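You operate a simulated robot arm through the tools that you are given. There is no shell and no other tool. Be economical: measure what you need, move in short steps, check, and stop when the job is done.

You run a simulated robot arm. Do the job below in one go: nothing can be reset, and whatever is moved stays where it is left.

Task
Put one of the grease cartridges from the top of the green bench on top of the silver spare flap.
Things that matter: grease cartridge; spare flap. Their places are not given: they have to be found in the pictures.

It is judged by the outcome, as a careful person would: the job done as asked, and still so three seconds after it is handed in. It fails if anything else is knocked over, pushed out of place, dropped, spilled or broken.

Robot
A 6-joint arm with a two-finger parallel gripper, fixed in place. Base frame: the origin is at the foot of the arm, x ahead of it, y to its left, z up. Units: cm, rad, N and s.
With the tool pointing down near the work surface it reaches from about 24 to 64 cm from the base axis. Its first joint turns from -1.152 to 1.152 rad. Payload 2.7 kg.
Tool frame: the origin (TCP) lies between the finger pads and is the grasp point; the fingertips stand 2.3 cm ahead of it; z points along the fingers, y is the line along which they close. The gripper opens to 9.4 cm. The fingers are 3.8 cm wide and 1 cm thick; the gripper's body (5.4 by 9.6 cm) begins 3.9 cm behind the TCP.
Orientation is that of the tool frame in the base frame, as a unit quaternion [x, y, z, w]. With the fingers straight down and closing along the base's y, the tool's x points along the base's -x, its y along +y and its z along -z.

Tools
- The arm moves only by the tool nudge_tool. Its arguments are lists of equal length, an entry for each row: "dp": the shift along the tool's x, y, z in units of 50 mm (1.0 is 50 mm), a list of three; "rotation": the turn, a rotation vector about the tool's x, y, z in units of 5 degrees (1.0 is 5 degrees), a list of three; "fingers": the closure, from 0 (fully open) to 1 (shut). In form: {"dp": [[x, y, z], ...], "rotation": [[ax, ay, az], ...], "fingers": [fingers, ...]}. A call has 1 to 8 rows; each row shifts and turns the commanded pose from where the row before left it, along the tool's axes as they then stand. A call with a number of a shift or a turn outside -1 to 1 is refused whole. Each row takes 0.2 s and may step no farther than 5 cm and 0.15 rad from the row before; otherwise, or with a gripper value out of range, the whole call is refused. A pose out of reach is approached as far as the arm can. The call stops where the force on the tool passes 40 N (or 10 N more than at its start, if that is more) or the arm is blocked; 0.2 s more then pass. The fingers move at their own pace (about 4.5 cm/s each) and stop on an object; they squeeze with about 38 N. The grip force told is the motor's: it shows also when the fingers shut on nothing. Time passes only in rows, and 0.2 s behind the last, so rows that do not move let the fingers close. The reply holds the time, the measured pose of the TCP, the force on the tool along the base axes, the opening and the grip force, in the units named above and with some noise, and new pictures: "views" is both (left out), scene, wrist or none.
- Cameras (640 x 400 px; columns grow to the right, rows downward): "scene" is fixed at [9.15, -42.33, 142.14]; the picture's right is [0.71, -0.71, 0.00], its down [-0.29, -0.29, -0.91] and it looks along [0.64, 0.64, -0.42] (base axes); focal length 356 px, centre (320, 200). "wrist" rides on the gripper at [-3.9, 0, -4.4] in the tool frame; the picture's right is [0.00, -1.00, 0.00], its down [0.97, 0.00, -0.24] and it looks along [0.24, 0.00, 0.97] (tool axes); focal length 218 px, centre (320, 200).
- point_at(camera, pixels): for up to 12 pixels [column, row] of the newest picture of that camera ("zoom" is the newest enlarged one), the place [x, y, z] in the base frame of the surface seen there, good to about 0.2 cm, but the place of the scene camera against the robot may be out by one fixed shift of up to 1.8 cm in any direction. It takes no simulated time.
- close_up(camera, box): a new picture of the part [left, top, right, bottom] of that camera's present view, enlarged. It takes no simulated time.
- job_done(): hands the job in; it is judged then, once.

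Keep the steps short. Do not move on a guess: measure, check each grasp and each placing, and mend mistakes. In all there are 60 turns and 120 pictures (those below and enlarged ones count). Leave the gripper open and the arm clear of the work at the hand-in unless told otherwise, and finish with a single line.

The tools are called after "Request:" by a JSON object that holds its "fn" and its "kwargs". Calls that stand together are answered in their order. nudge_tool: Moves the arm, as the interface text tells. Its arguments: {"type":"object","properties":{"dp":{"type":"array","items":{"type":"array","items":{"type":"number"}}},"rotation":{"type":"array","items":{"type":"array","items":{"type":"number"}}},"fingers":{"type":"array","items":{"type":"number"}},"views":{"type":"string","enum":["both","scene","wrist","none"]}},"required":["dp","rotation","fingers"]} The other tools are called the same way: point_at (camera, pixels) gives the place of the surface under pixels of a picture; close_up (camera, box) takes an enlarged picture of a part of a camera's view; job_done () hands the job in.

At the start:

```text
time_s: 0.0
tcp_pos: [34.53, 3.5, 120.52]
tool_rot: [-0.001, 1.0, 0.0, 0.0]
ft_force: [0.2, 0.2, -0.4]
gripper_width: 9.41
grasp_force: 0.1
```

scene: 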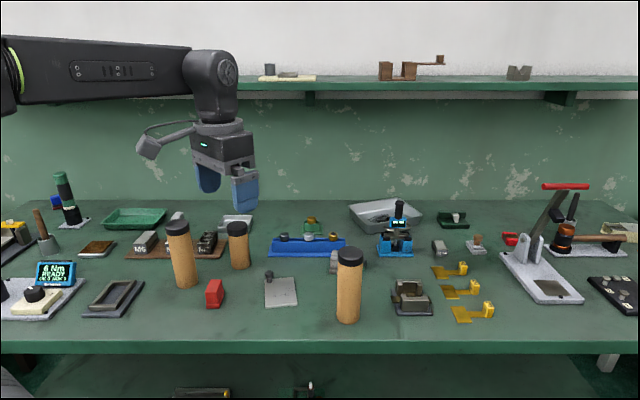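
wrist: 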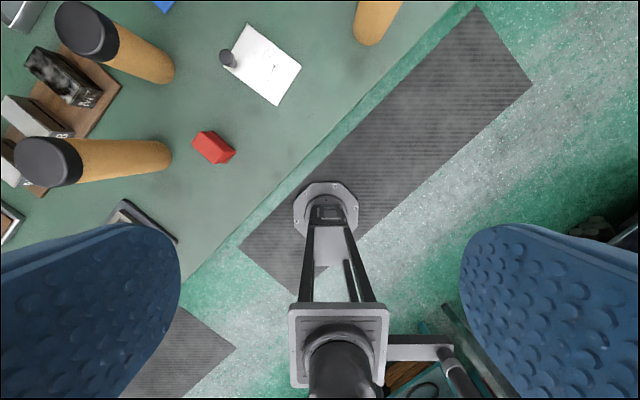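

I see three tan cylinders with black caps (probably the cartridges) and a silver plate near (280,290). I'll enlarge these areas to be sure what they are.

Request:
{"fn": "close_up", "kwargs": {"camera": "scene", "box": [150, 200, 390, 350]}}

Request:
{"fn": "close_up", "kwargs": {"camera": "scene", "box": [380, 180, 640, 342]}}

Request:
{"fn": "close_up", "kwargs": {"camera": "scene", "box": [0, 160, 260, 322]}}

Request:
{"fn": "point_at", "kwargs": {"camera": "scene", "pixels": [[178, 225], [186, 270], [237, 228], [239, 255], [349, 255], [347, 300], [281, 290], [268, 303], [297, 303], [292, 278], [269, 273], [214, 290]]}}

```text
2.67 times, centred on (270, 275) of scene
```

zoom: 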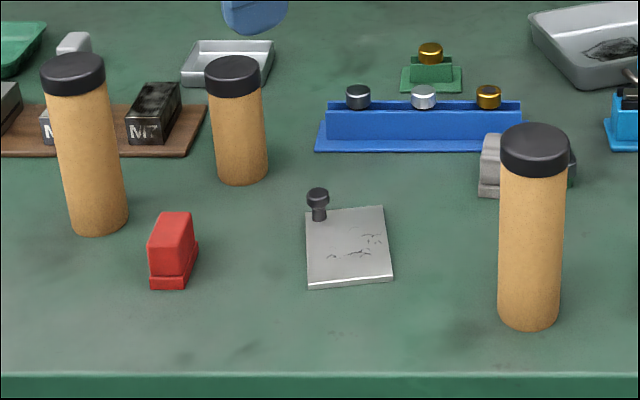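

```text
2.46 times, centred on (510, 261) of scene
```

zoom: 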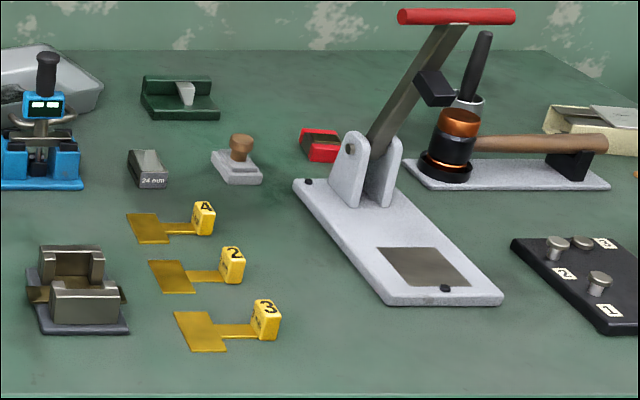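

```text
2.46 times, centred on (130, 241) of scene
```

zoom: 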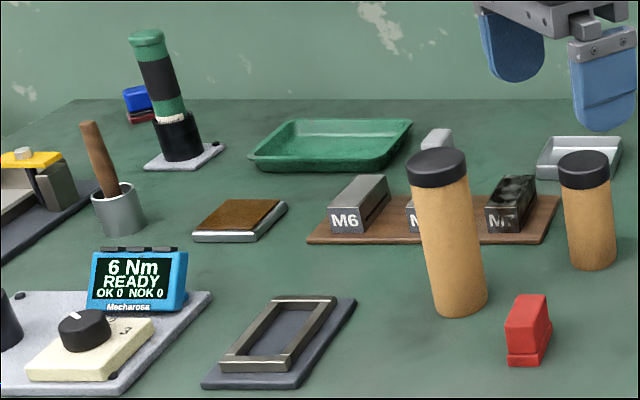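

```text
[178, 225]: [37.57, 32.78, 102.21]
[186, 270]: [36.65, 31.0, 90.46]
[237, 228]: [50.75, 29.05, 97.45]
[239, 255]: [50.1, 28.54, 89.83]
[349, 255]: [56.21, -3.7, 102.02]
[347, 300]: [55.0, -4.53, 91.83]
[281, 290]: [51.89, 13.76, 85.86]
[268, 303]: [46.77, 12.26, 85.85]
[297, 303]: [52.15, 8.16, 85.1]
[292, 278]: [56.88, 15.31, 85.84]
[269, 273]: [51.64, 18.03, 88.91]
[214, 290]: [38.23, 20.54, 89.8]
```

The tan cylinders look like the cartridges, and the cracked silver plate with a stud looks like the flap. I'll check the shelf and the area under the bench for other candidates, and measure the cartridge tops and bottoms and the plate corners.

Request:
{"fn": "close_up", "kwargs": {"camera": "scene", "box": [240, 40, 560, 120]}}

Request:
{"fn": "close_up", "kwargs": {"camera": "scene", "box": [140, 340, 360, 400]}}

Request:
{"fn": "point_at", "kwargs": {"camera": "scene", "pixels": [[338, 253], [361, 253], [349, 249], [349, 320], [178, 222], [188, 286], [237, 222], [240, 267], [266, 280], [266, 306], [295, 304], [292, 279]]}}

Request:
{"fn": "close_up", "kwargs": {"camera": "wrist", "box": [0, 0, 420, 260]}}

Request:
{"fn": "point_at", "kwargs": {"camera": "wrist", "pixels": [[248, 25], [300, 67], [277, 104], [222, 50], [227, 58], [260, 65], [85, 30], [45, 160], [160, 70], [165, 158], [370, 30], [215, 148]]}}

```text
2.00 times, centred on (400, 80) of scene
```

zoom: 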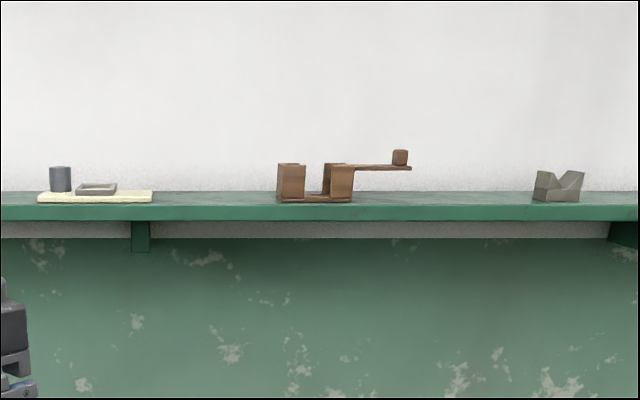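

```text
2.91 times, centred on (250, 370) of scene
```

zoom: 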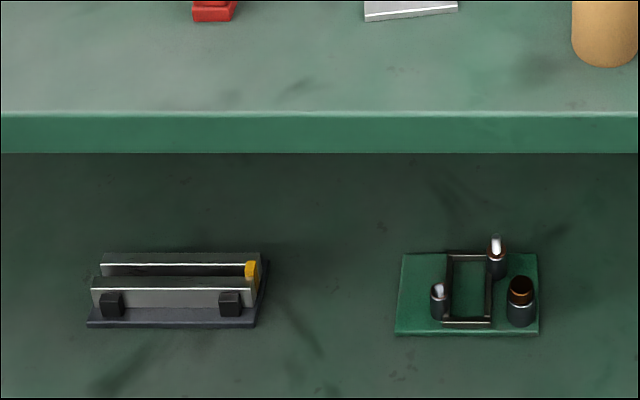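

```text
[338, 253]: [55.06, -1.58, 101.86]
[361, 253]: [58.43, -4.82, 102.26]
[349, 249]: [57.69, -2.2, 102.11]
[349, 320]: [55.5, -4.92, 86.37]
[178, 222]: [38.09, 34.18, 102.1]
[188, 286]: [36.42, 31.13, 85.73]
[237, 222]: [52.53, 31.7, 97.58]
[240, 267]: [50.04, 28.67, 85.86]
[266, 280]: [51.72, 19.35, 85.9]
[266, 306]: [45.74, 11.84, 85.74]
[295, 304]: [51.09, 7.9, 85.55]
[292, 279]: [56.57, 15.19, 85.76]
```

```text
1.52 times, centred on (210, 130) of wrist
```

zoom: 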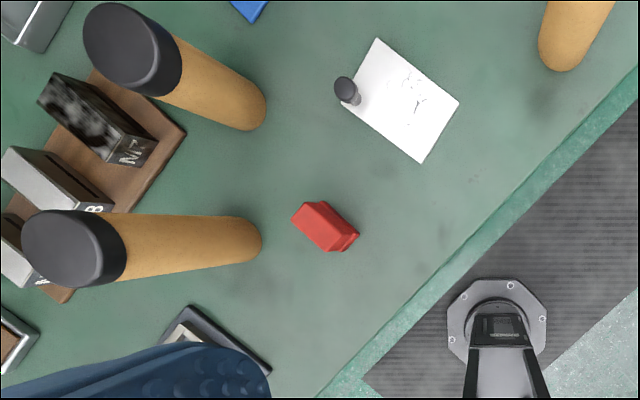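

```text
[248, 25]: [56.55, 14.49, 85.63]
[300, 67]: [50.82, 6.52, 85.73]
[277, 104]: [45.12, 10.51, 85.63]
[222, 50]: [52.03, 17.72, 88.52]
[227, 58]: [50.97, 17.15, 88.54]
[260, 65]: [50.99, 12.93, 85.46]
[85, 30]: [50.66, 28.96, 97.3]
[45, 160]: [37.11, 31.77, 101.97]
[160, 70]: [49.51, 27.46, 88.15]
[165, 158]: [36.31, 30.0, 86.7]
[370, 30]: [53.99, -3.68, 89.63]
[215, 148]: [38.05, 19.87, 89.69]
```

The plate top is at z≈85.65, with its centre near (50.8, 12.5) and the stud near (51.5, 17.4). The two tall cartridges match each other, with tops at z≈102. I'll take the isolated one on the right, near (56.3, -4). First I'll move high above it and measure with the wrist camera.

Request:
{"fn": "nudge_tool", "kwargs": {"dp": [[-0.8, -0.375, 0.1], [-0.8, -0.375, 0.1], [-0.8, -0.375, 0.1], [-0.8, -0.375, 0.1], [0, 0, 0]], "rotation": [[0, 0, 0], [0, 0, 0], [0, 0, 0], [0, 0, 0], [0, 0, 0]], "fingers": [0, 0, 0, 0, 0]}}

```text
time_s: 1.2
tcp_pos: [50.61, -3.99, 118.59]
tool_rot: [-0.001, 1.0, 0.0, 0.0]
ft_force: [-0.4, 0.1, 0.0]
gripper_width: 9.41
grasp_force: 0.0
```

scene: 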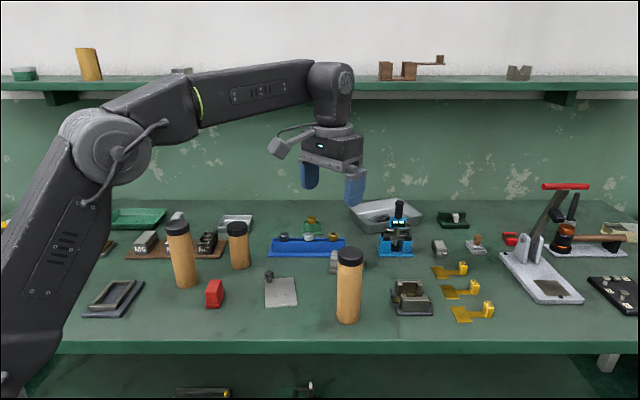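
wrist: 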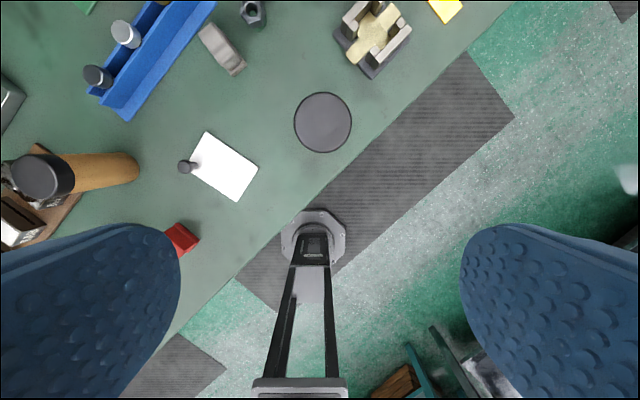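

The cap shows in the wrist view at about (323,122). I'll measure its edges and the plate from here.

Request:
{"fn": "point_at", "kwargs": {"camera": "wrist", "pixels": [[323, 122], [297, 122], [349, 122], [323, 96], [323, 149], [208, 132], [258, 167], [237, 201], [188, 167], [222, 167], [190, 175]]}}

Request:
{"fn": "close_up", "kwargs": {"camera": "wrist", "box": [160, 80, 380, 217]}}

Request:
{"fn": "close_up", "kwargs": {"camera": "scene", "box": [0, 40, 200, 110]}}

```text
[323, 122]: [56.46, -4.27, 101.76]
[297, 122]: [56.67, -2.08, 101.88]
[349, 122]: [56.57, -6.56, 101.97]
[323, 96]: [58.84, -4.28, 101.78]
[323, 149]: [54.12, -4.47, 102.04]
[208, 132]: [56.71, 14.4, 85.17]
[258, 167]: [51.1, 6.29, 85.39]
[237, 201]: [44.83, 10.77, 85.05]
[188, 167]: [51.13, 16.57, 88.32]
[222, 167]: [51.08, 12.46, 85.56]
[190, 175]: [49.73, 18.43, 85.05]
```

```text
2.91 times, centred on (270, 148) of wrist
```

zoom: 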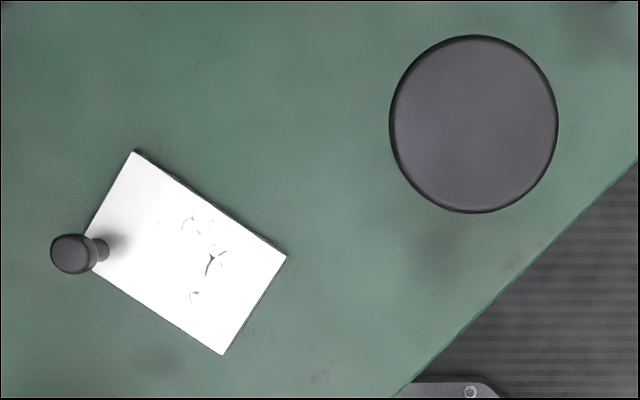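

```text
3.20 times, centred on (100, 75) of scene
```

zoom: 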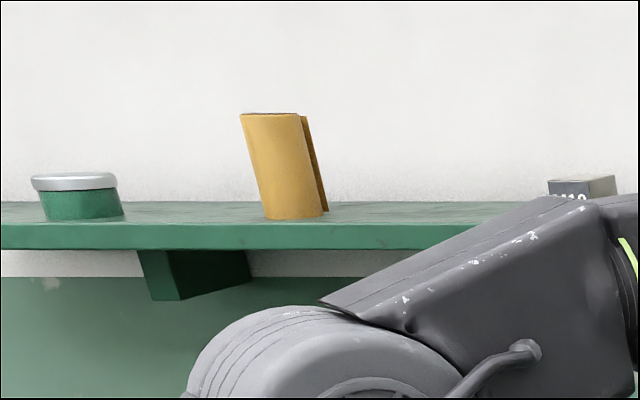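

The cap is centred at (56.5, -4.35), about 5 cm across, with its top at 101.9. I'll centre the gripper over it, then descend with the fingers open to just above the cap.

Request:
{"fn": "nudge_tool", "kwargs": {"dp": [[-0.6, -0.035, 0], [-0.574, -0.035, 0], [0, 0, 0], [0, 0, 0.6], [0, 0, 0.6], [0, 0, 0.6], [0, 0, 0]], "rotation": [[0, 0, 0], [0, 0, 0], [0, 0, 0], [0, 0, 0], [0, 0, 0], [0, 0, 0], [0, 0, 0]], "fingers": [0, 0, 0, 0, 0, 0, 0]}}

```text
time_s: 2.8
tcp_pos: [56.5, -4.56, 109.41]
tool_rot: [0.0, 1.0, 0.0, 0.0]
ft_force: [0.8, -1.0, -0.8]
gripper_width: 9.4
grasp_force: 0.1
```

scene: 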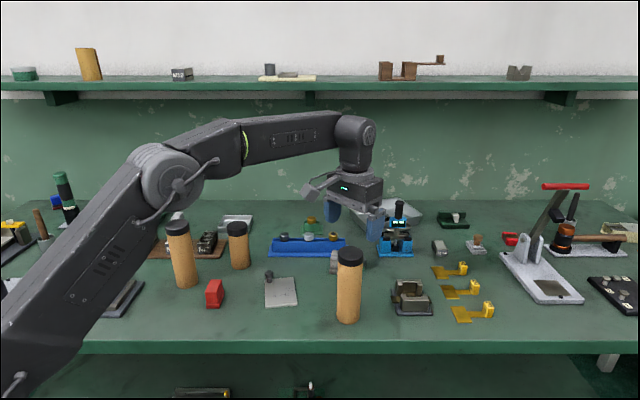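
wrist: 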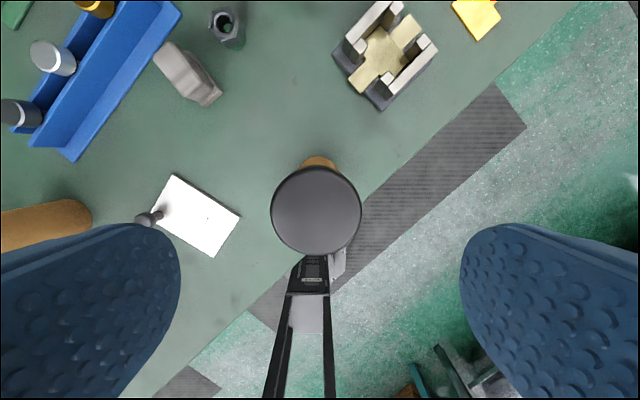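

The cap sits centred between the fingers at (316,211). One more measurement before I go down.

Request:
{"fn": "point_at", "kwargs": {"camera": "wrist", "pixels": [[316, 211], [274, 211], [358, 211], [316, 171], [316, 250]]}}

```text
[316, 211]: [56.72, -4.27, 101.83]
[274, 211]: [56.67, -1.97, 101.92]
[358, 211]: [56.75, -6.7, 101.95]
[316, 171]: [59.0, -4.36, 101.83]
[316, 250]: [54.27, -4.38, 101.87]
```

The cap centre is (56.65, -4.35). I'll make a small correction and lower to z≈98.8, fingers still open.

Request:
{"fn": "nudge_tool", "kwargs": {"dp": [[-0.03, 0.04, 0.5], [0, 0, 0.6], [0, 0, 0.6], [0, 0, 0.42], [0, 0, 0]], "rotation": [[0, 0, 0], [0, 0, 0], [0, 0, 0], [0, 0, 0], [0, 0, 0]], "fingers": [0, 0, 0, 0, 0]}}

```text
time_s: 4.0
tcp_pos: [56.65, -4.19, 98.9]
tool_rot: [0.0, 1.0, -0.001, 0.0]
ft_force: [-0.3, -1.3, 0.0]
gripper_width: 9.39
grasp_force: 0.2
```

scene: 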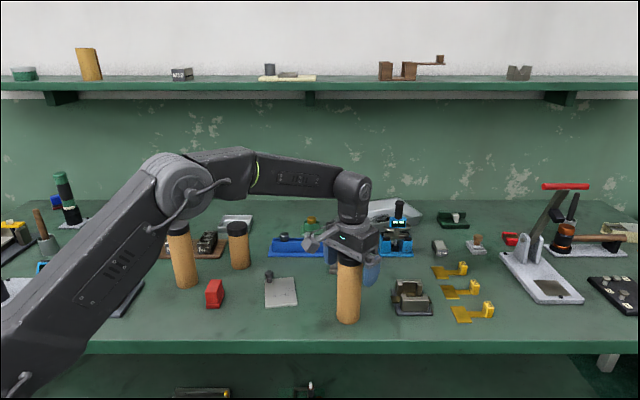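
wrist: 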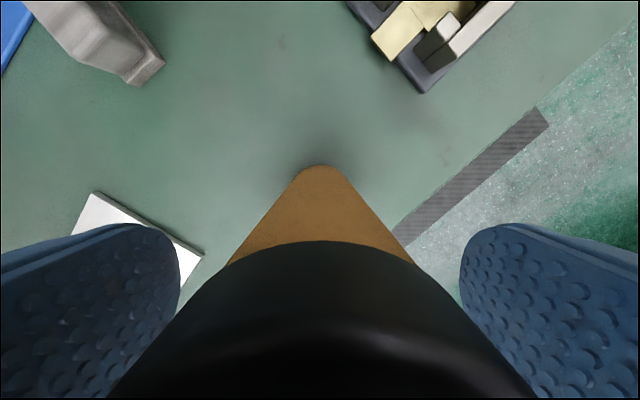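

The fingers are on either side with no contact. Closing now.

Request:
{"fn": "nudge_tool", "kwargs": {"dp": [[0, 0, 0], [0, 0, 0], [0, 0, 0], [0, 0, 0], [0, 0, 0]], "rotation": [[0, 0, 0], [0, 0, 0], [0, 0, 0], [0, 0, 0], [0, 0, 0]], "fingers": [1, 1, 1, 1, 1], "views": "scene"}}

```text
time_s: 5.2
tcp_pos: [56.65, -4.17, 98.95]
tool_rot: [0.0, 1.0, 0.0, 0.0]
ft_force: [0.0, -1.1, 0.1]
gripper_width: 5.3
grasp_force: 37.4
```

scene: 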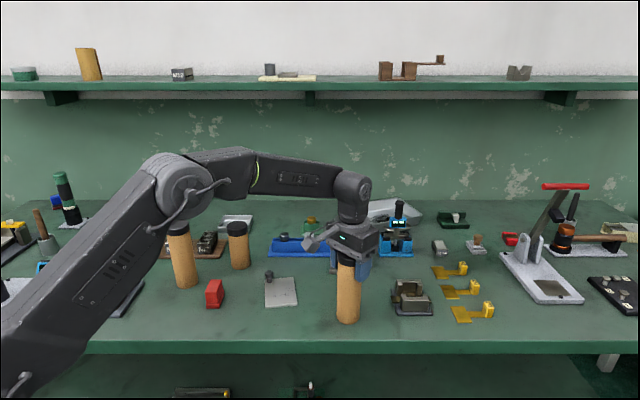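

The grip is firm: opening 5.3 cm, force 37 N. I'll lift 6 cm.

Request:
{"fn": "nudge_tool", "kwargs": {"dp": [[0, 0, -0.2], [0, 0, -0.3], [0, 0, -0.4], [0, 0, -0.3], [0, 0, 0]], "rotation": [[0, 0, 0], [0, 0, 0], [0, 0, 0], [0, 0, 0], [0, 0, 0]], "fingers": [1, 1, 1, 1, 1]}}

```text
time_s: 6.4
tcp_pos: [56.71, -4.02, 105.06]
tool_rot: [0.0, 1.0, 0.0, -0.001]
ft_force: [0.1, 0.4, -3.5]
gripper_width: 5.28
grasp_force: 37.8
```

scene: 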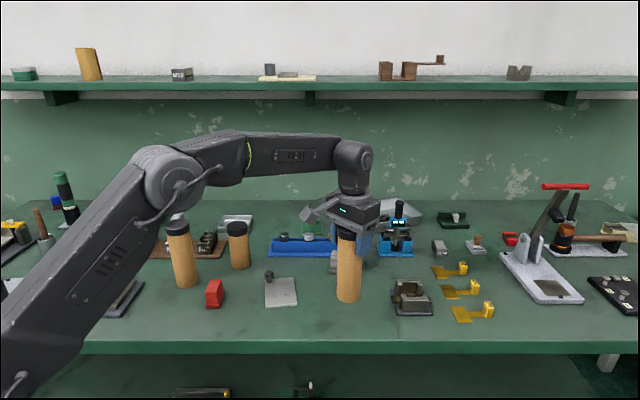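
wrist: 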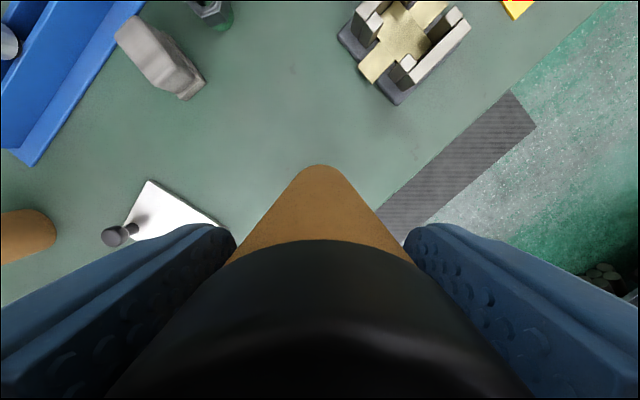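

It is held and lifted (about 3.5 N). I'll carry it over the plate, aiming for (50.5, 12.0), which is slightly away from the stud.

Request:
{"fn": "nudge_tool", "kwargs": {"dp": [[0.12, 0.3, 0], [0.25, 0.6, 0], [0.25, 0.65, 0], [0.25, 0.65, 0], [0.25, 0.6, 0], [0.12, 0.4, 0], [0, 0, 0]], "rotation": [[0, 0, 0], [0, 0, 0], [0, 0, 0], [0, 0, 0], [0, 0, 0], [0, 0, 0], [0, 0, 0]], "fingers": [1, 1, 1, 1, 1, 1, 1]}}

```text
time_s: 8.0
tcp_pos: [50.43, 11.79, 105.02]
tool_rot: [0.0, 1.0, 0.0, 0.0]
ft_force: [0.2, -0.4, -4.5]
gripper_width: 5.3
grasp_force: 37.8
```

scene: 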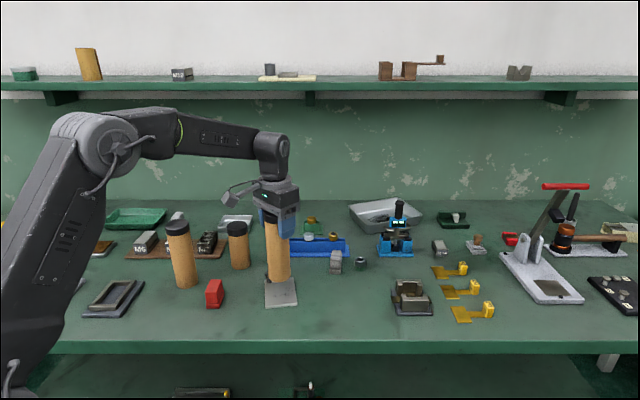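
wrist: 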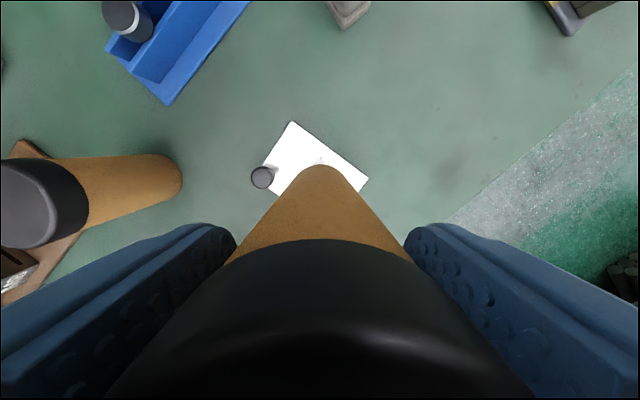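

Next I'll measure the plate corners, the stud and the front bottom edge of the cylinder from this view.

Request:
{"fn": "point_at", "kwargs": {"camera": "wrist", "pixels": [[292, 123], [367, 180], [262, 177], [320, 169], [320, 200], [300, 150]]}}

Request:
{"fn": "close_up", "kwargs": {"camera": "scene", "box": [220, 200, 340, 320]}}

```text
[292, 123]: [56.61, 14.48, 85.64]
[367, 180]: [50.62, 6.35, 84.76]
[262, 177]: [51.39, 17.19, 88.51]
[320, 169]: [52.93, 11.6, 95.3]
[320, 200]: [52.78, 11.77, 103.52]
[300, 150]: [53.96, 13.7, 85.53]
```

```text
3.33 times, centred on (280, 260) of scene
```

zoom: 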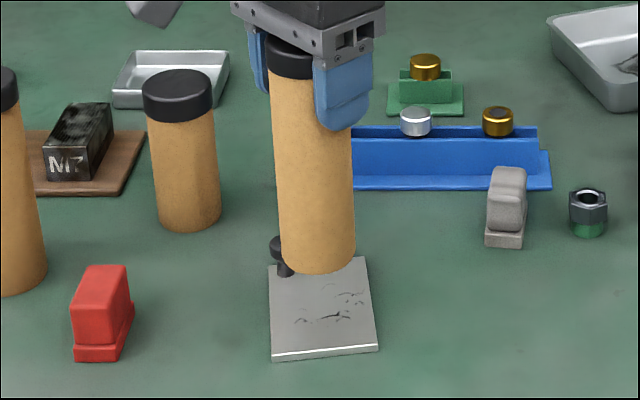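

The cylinder is over the plate centre, offset about 0.8 cm away from the stud. Its bottom is at ≈91.1 and the plate top is at 85.65, so I'll lower 4.9 cm and then feel for contact.

Request:
{"fn": "nudge_tool", "kwargs": {"dp": [[0, 0.02, 0.3], [0, 0, 0.35], [0, 0, 0.23], [0, 0, 0.1], [0, 0, 0]], "rotation": [[0, 0, 0], [0, 0, 0], [0, 0, 0], [0, 0, 0], [0, 0, 0]], "fingers": [1, 1, 1, 1, 1]}}

```text
time_s: 9.2
tcp_pos: [50.3, 11.83, 100.12]
tool_rot: [0.0, 1.0, 0.001, 0.0]
ft_force: [-0.1, 1.0, -4.4]
gripper_width: 5.29
grasp_force: 38.7
```

scene: 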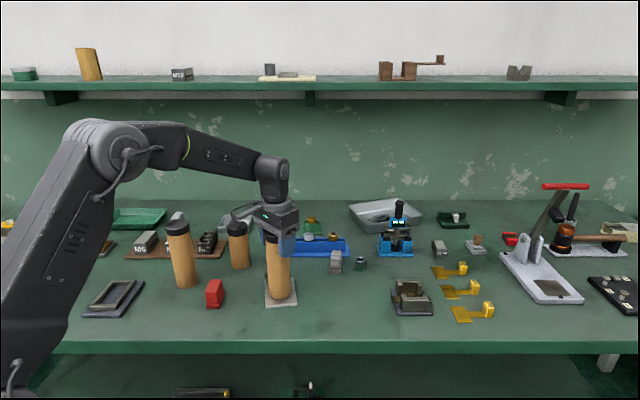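
wrist: 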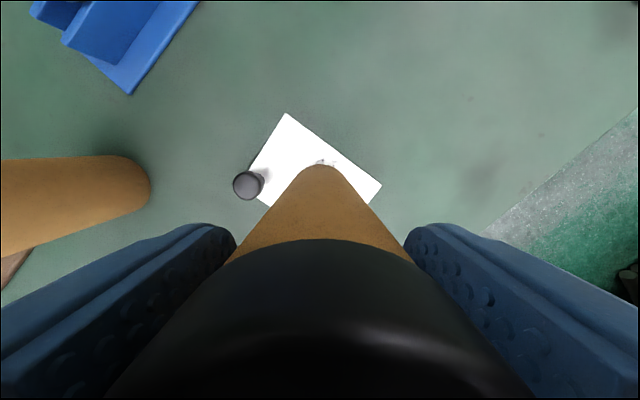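

No contact yet and the stud is clear. I'll go down in 1 mm steps.

Request:
{"fn": "nudge_tool", "kwargs": {"dp": [[0, 0, 0.03], [0, 0, 0.03], [0, 0, 0.02], [0, 0, 0]], "rotation": [[0, 0, 0], [0, 0, 0], [0, 0, 0], [0, 0, 0]], "fingers": [1, 1, 1, 1], "views": "none"}}

Request:
{"fn": "nudge_tool", "kwargs": {"dp": [[0, 0, 0.02], [0, 0, 0]], "rotation": [[0, 0, 0], [0, 0, 0]], "fingers": [1, 1], "views": "none"}}

```text
time_s: 10.2
tcp_pos: [50.41, 11.97, 99.65]
tool_rot: [0.0, 1.0, 0.0, 0.0]
ft_force: [-2.1, -1.0, -0.2]
gripper_width: 5.27
grasp_force: 37.8
```

```text
time_s: 10.8
tcp_pos: [50.42, 11.85, 99.69]
tool_rot: [0.0, 1.0, 0.0, 0.001]
ft_force: [-5.4, -1.4, 13.7]
gripper_width: 5.28
grasp_force: 38.3
```

Contact was made at z≈99.65, as expected, and the force reads +13.7 N. I'll ease back a little and check the picture before releasing.

Request:
{"fn": "nudge_tool", "kwargs": {"dp": [[0, 0, -0.02], [0, 0, 0]], "rotation": [[0, 0, 0], [0, 0, 0]], "fingers": [1, 1]}}

Request:
{"fn": "close_up", "kwargs": {"camera": "scene", "box": [220, 200, 340, 320]}}

```text
time_s: 11.4
tcp_pos: [50.39, 11.98, 99.65]
tool_rot: [0.001, 1.0, -0.001, 0.002]
ft_force: [-3.7, -2.7, 16.1]
gripper_width: 5.28
grasp_force: 38.4
```

scene: 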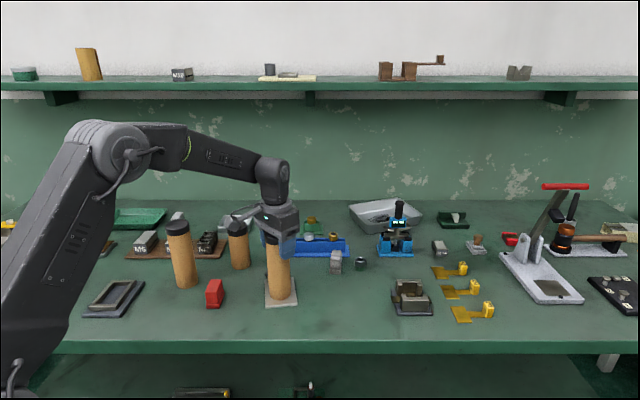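
wrist: 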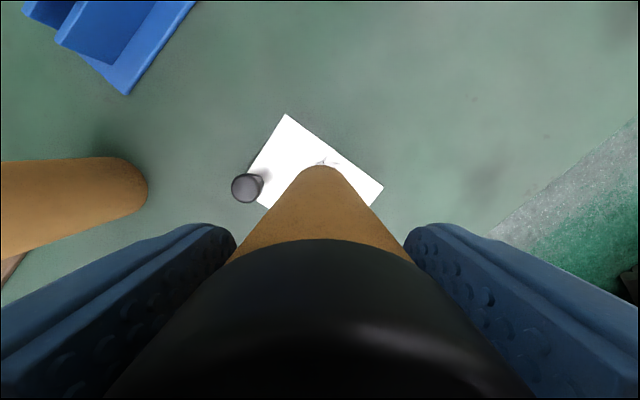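

```text
3.33 times, centred on (280, 260) of scene
```

zoom: 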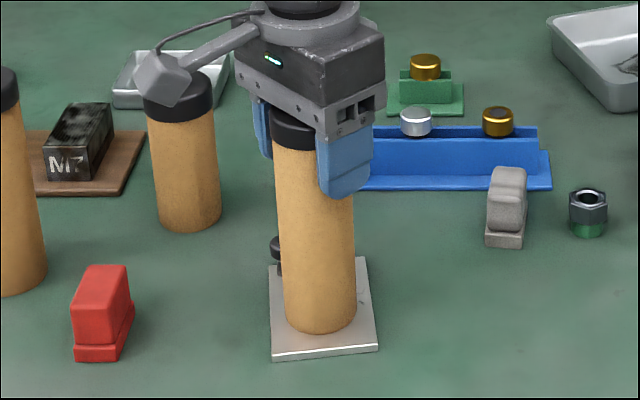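

It stands inside the plate, clear of the stud, but there is still 16 N of push. I'll ease off a bit more.

Request:
{"fn": "nudge_tool", "kwargs": {"dp": [[0, 0, -0.015], [0, 0, 0]], "rotation": [[0, 0, 0], [0, 0, 0]], "fingers": [1, 1], "views": "none"}}

```text
time_s: 12.0
tcp_pos: [50.36, 11.88, 99.63]
tool_rot: [0.0, 1.0, 0.0, 0.001]
ft_force: [0.5, -0.5, 9.1]
gripper_width: 5.27
grasp_force: 37.8
```

The push is down to 9 N and the tool is upright. I'll open the fingers gradually.

Request:
{"fn": "nudge_tool", "kwargs": {"dp": [[0, 0, -0.01], [0, 0, 0], [0, 0, 0], [0, 0, 0], [0, 0, 0], [0, 0, 0]], "rotation": [[0, 0, 0], [0, 0, 0], [0, 0, 0], [0, 0, 0], [0, 0, 0], [0, 0, 0]], "fingers": [0.42, 0.38, 0.3, 0.2, 0.0, 0.0]}}

```text
time_s: 13.4
tcp_pos: [50.46, 11.76, 99.59]
tool_rot: [0.0, 1.0, 0.0, 0.0]
ft_force: [-0.8, 0.1, -0.6]
gripper_width: 9.4
grasp_force: 0.1
```

scene: 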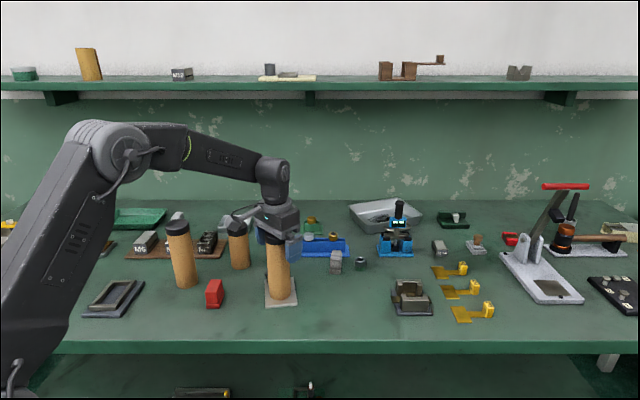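
wrist: 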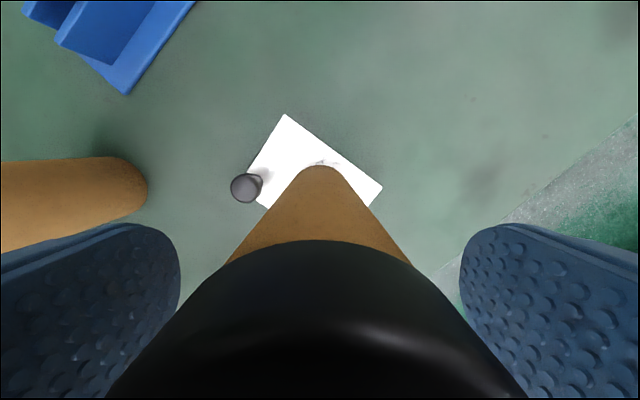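

The cartridge is released and standing. I'll move straight up and clear of it.

Request:
{"fn": "nudge_tool", "kwargs": {"dp": [[0, 0, -0.3], [0, 0, -0.6], [0, 0, -0.8], [0, 0, -0.9], [0, 0, -0.9], [0.8, -0.4, 0], [0.8, -0.4, 0], [0, 0, 0]], "rotation": [[0, 0, 0], [0, 0, 0], [0, 0, 0], [0, 0, 0], [0, 0, 0], [0, 0, 0], [0, 0, 0], [0, 0, 0]], "fingers": [0, 0, 0, 0, 0, 0, 0, 0]}}

Request:
{"fn": "close_up", "kwargs": {"camera": "scene", "box": [200, 200, 360, 320]}}

```text
time_s: 15.2
tcp_pos: [42.52, 7.89, 117.22]
tool_rot: [0.0, 1.0, 0.0, 0.0]
ft_force: [0.3, 0.2, 0.8]
gripper_width: 9.41
grasp_force: 0.1
```

scene: 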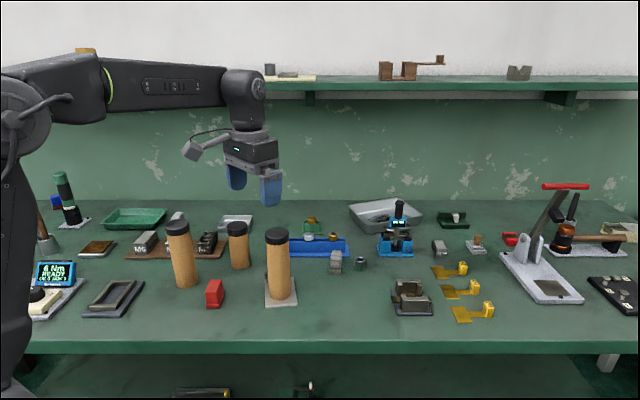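
wrist: 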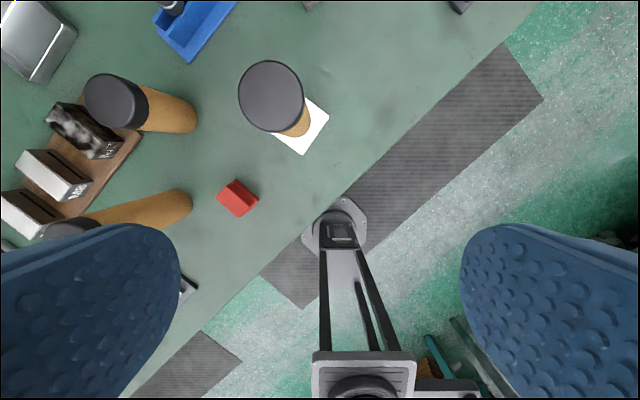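

```text
3.33 times, centred on (280, 260) of scene
```

zoom: 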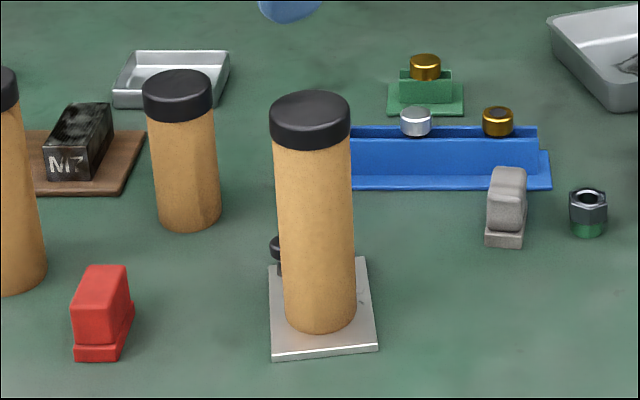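

The cartridge stands upright on the silver plate, nothing else has moved, and the open gripper is well clear. Handing in.

Request:
{"fn": "job_done", "kwargs": {}}

```text
The job is handed in.
```

One grease cartridge from the top of the green bench now stands upright on the silver spare flap; nothing else was moved, and the gripper is open and clear.
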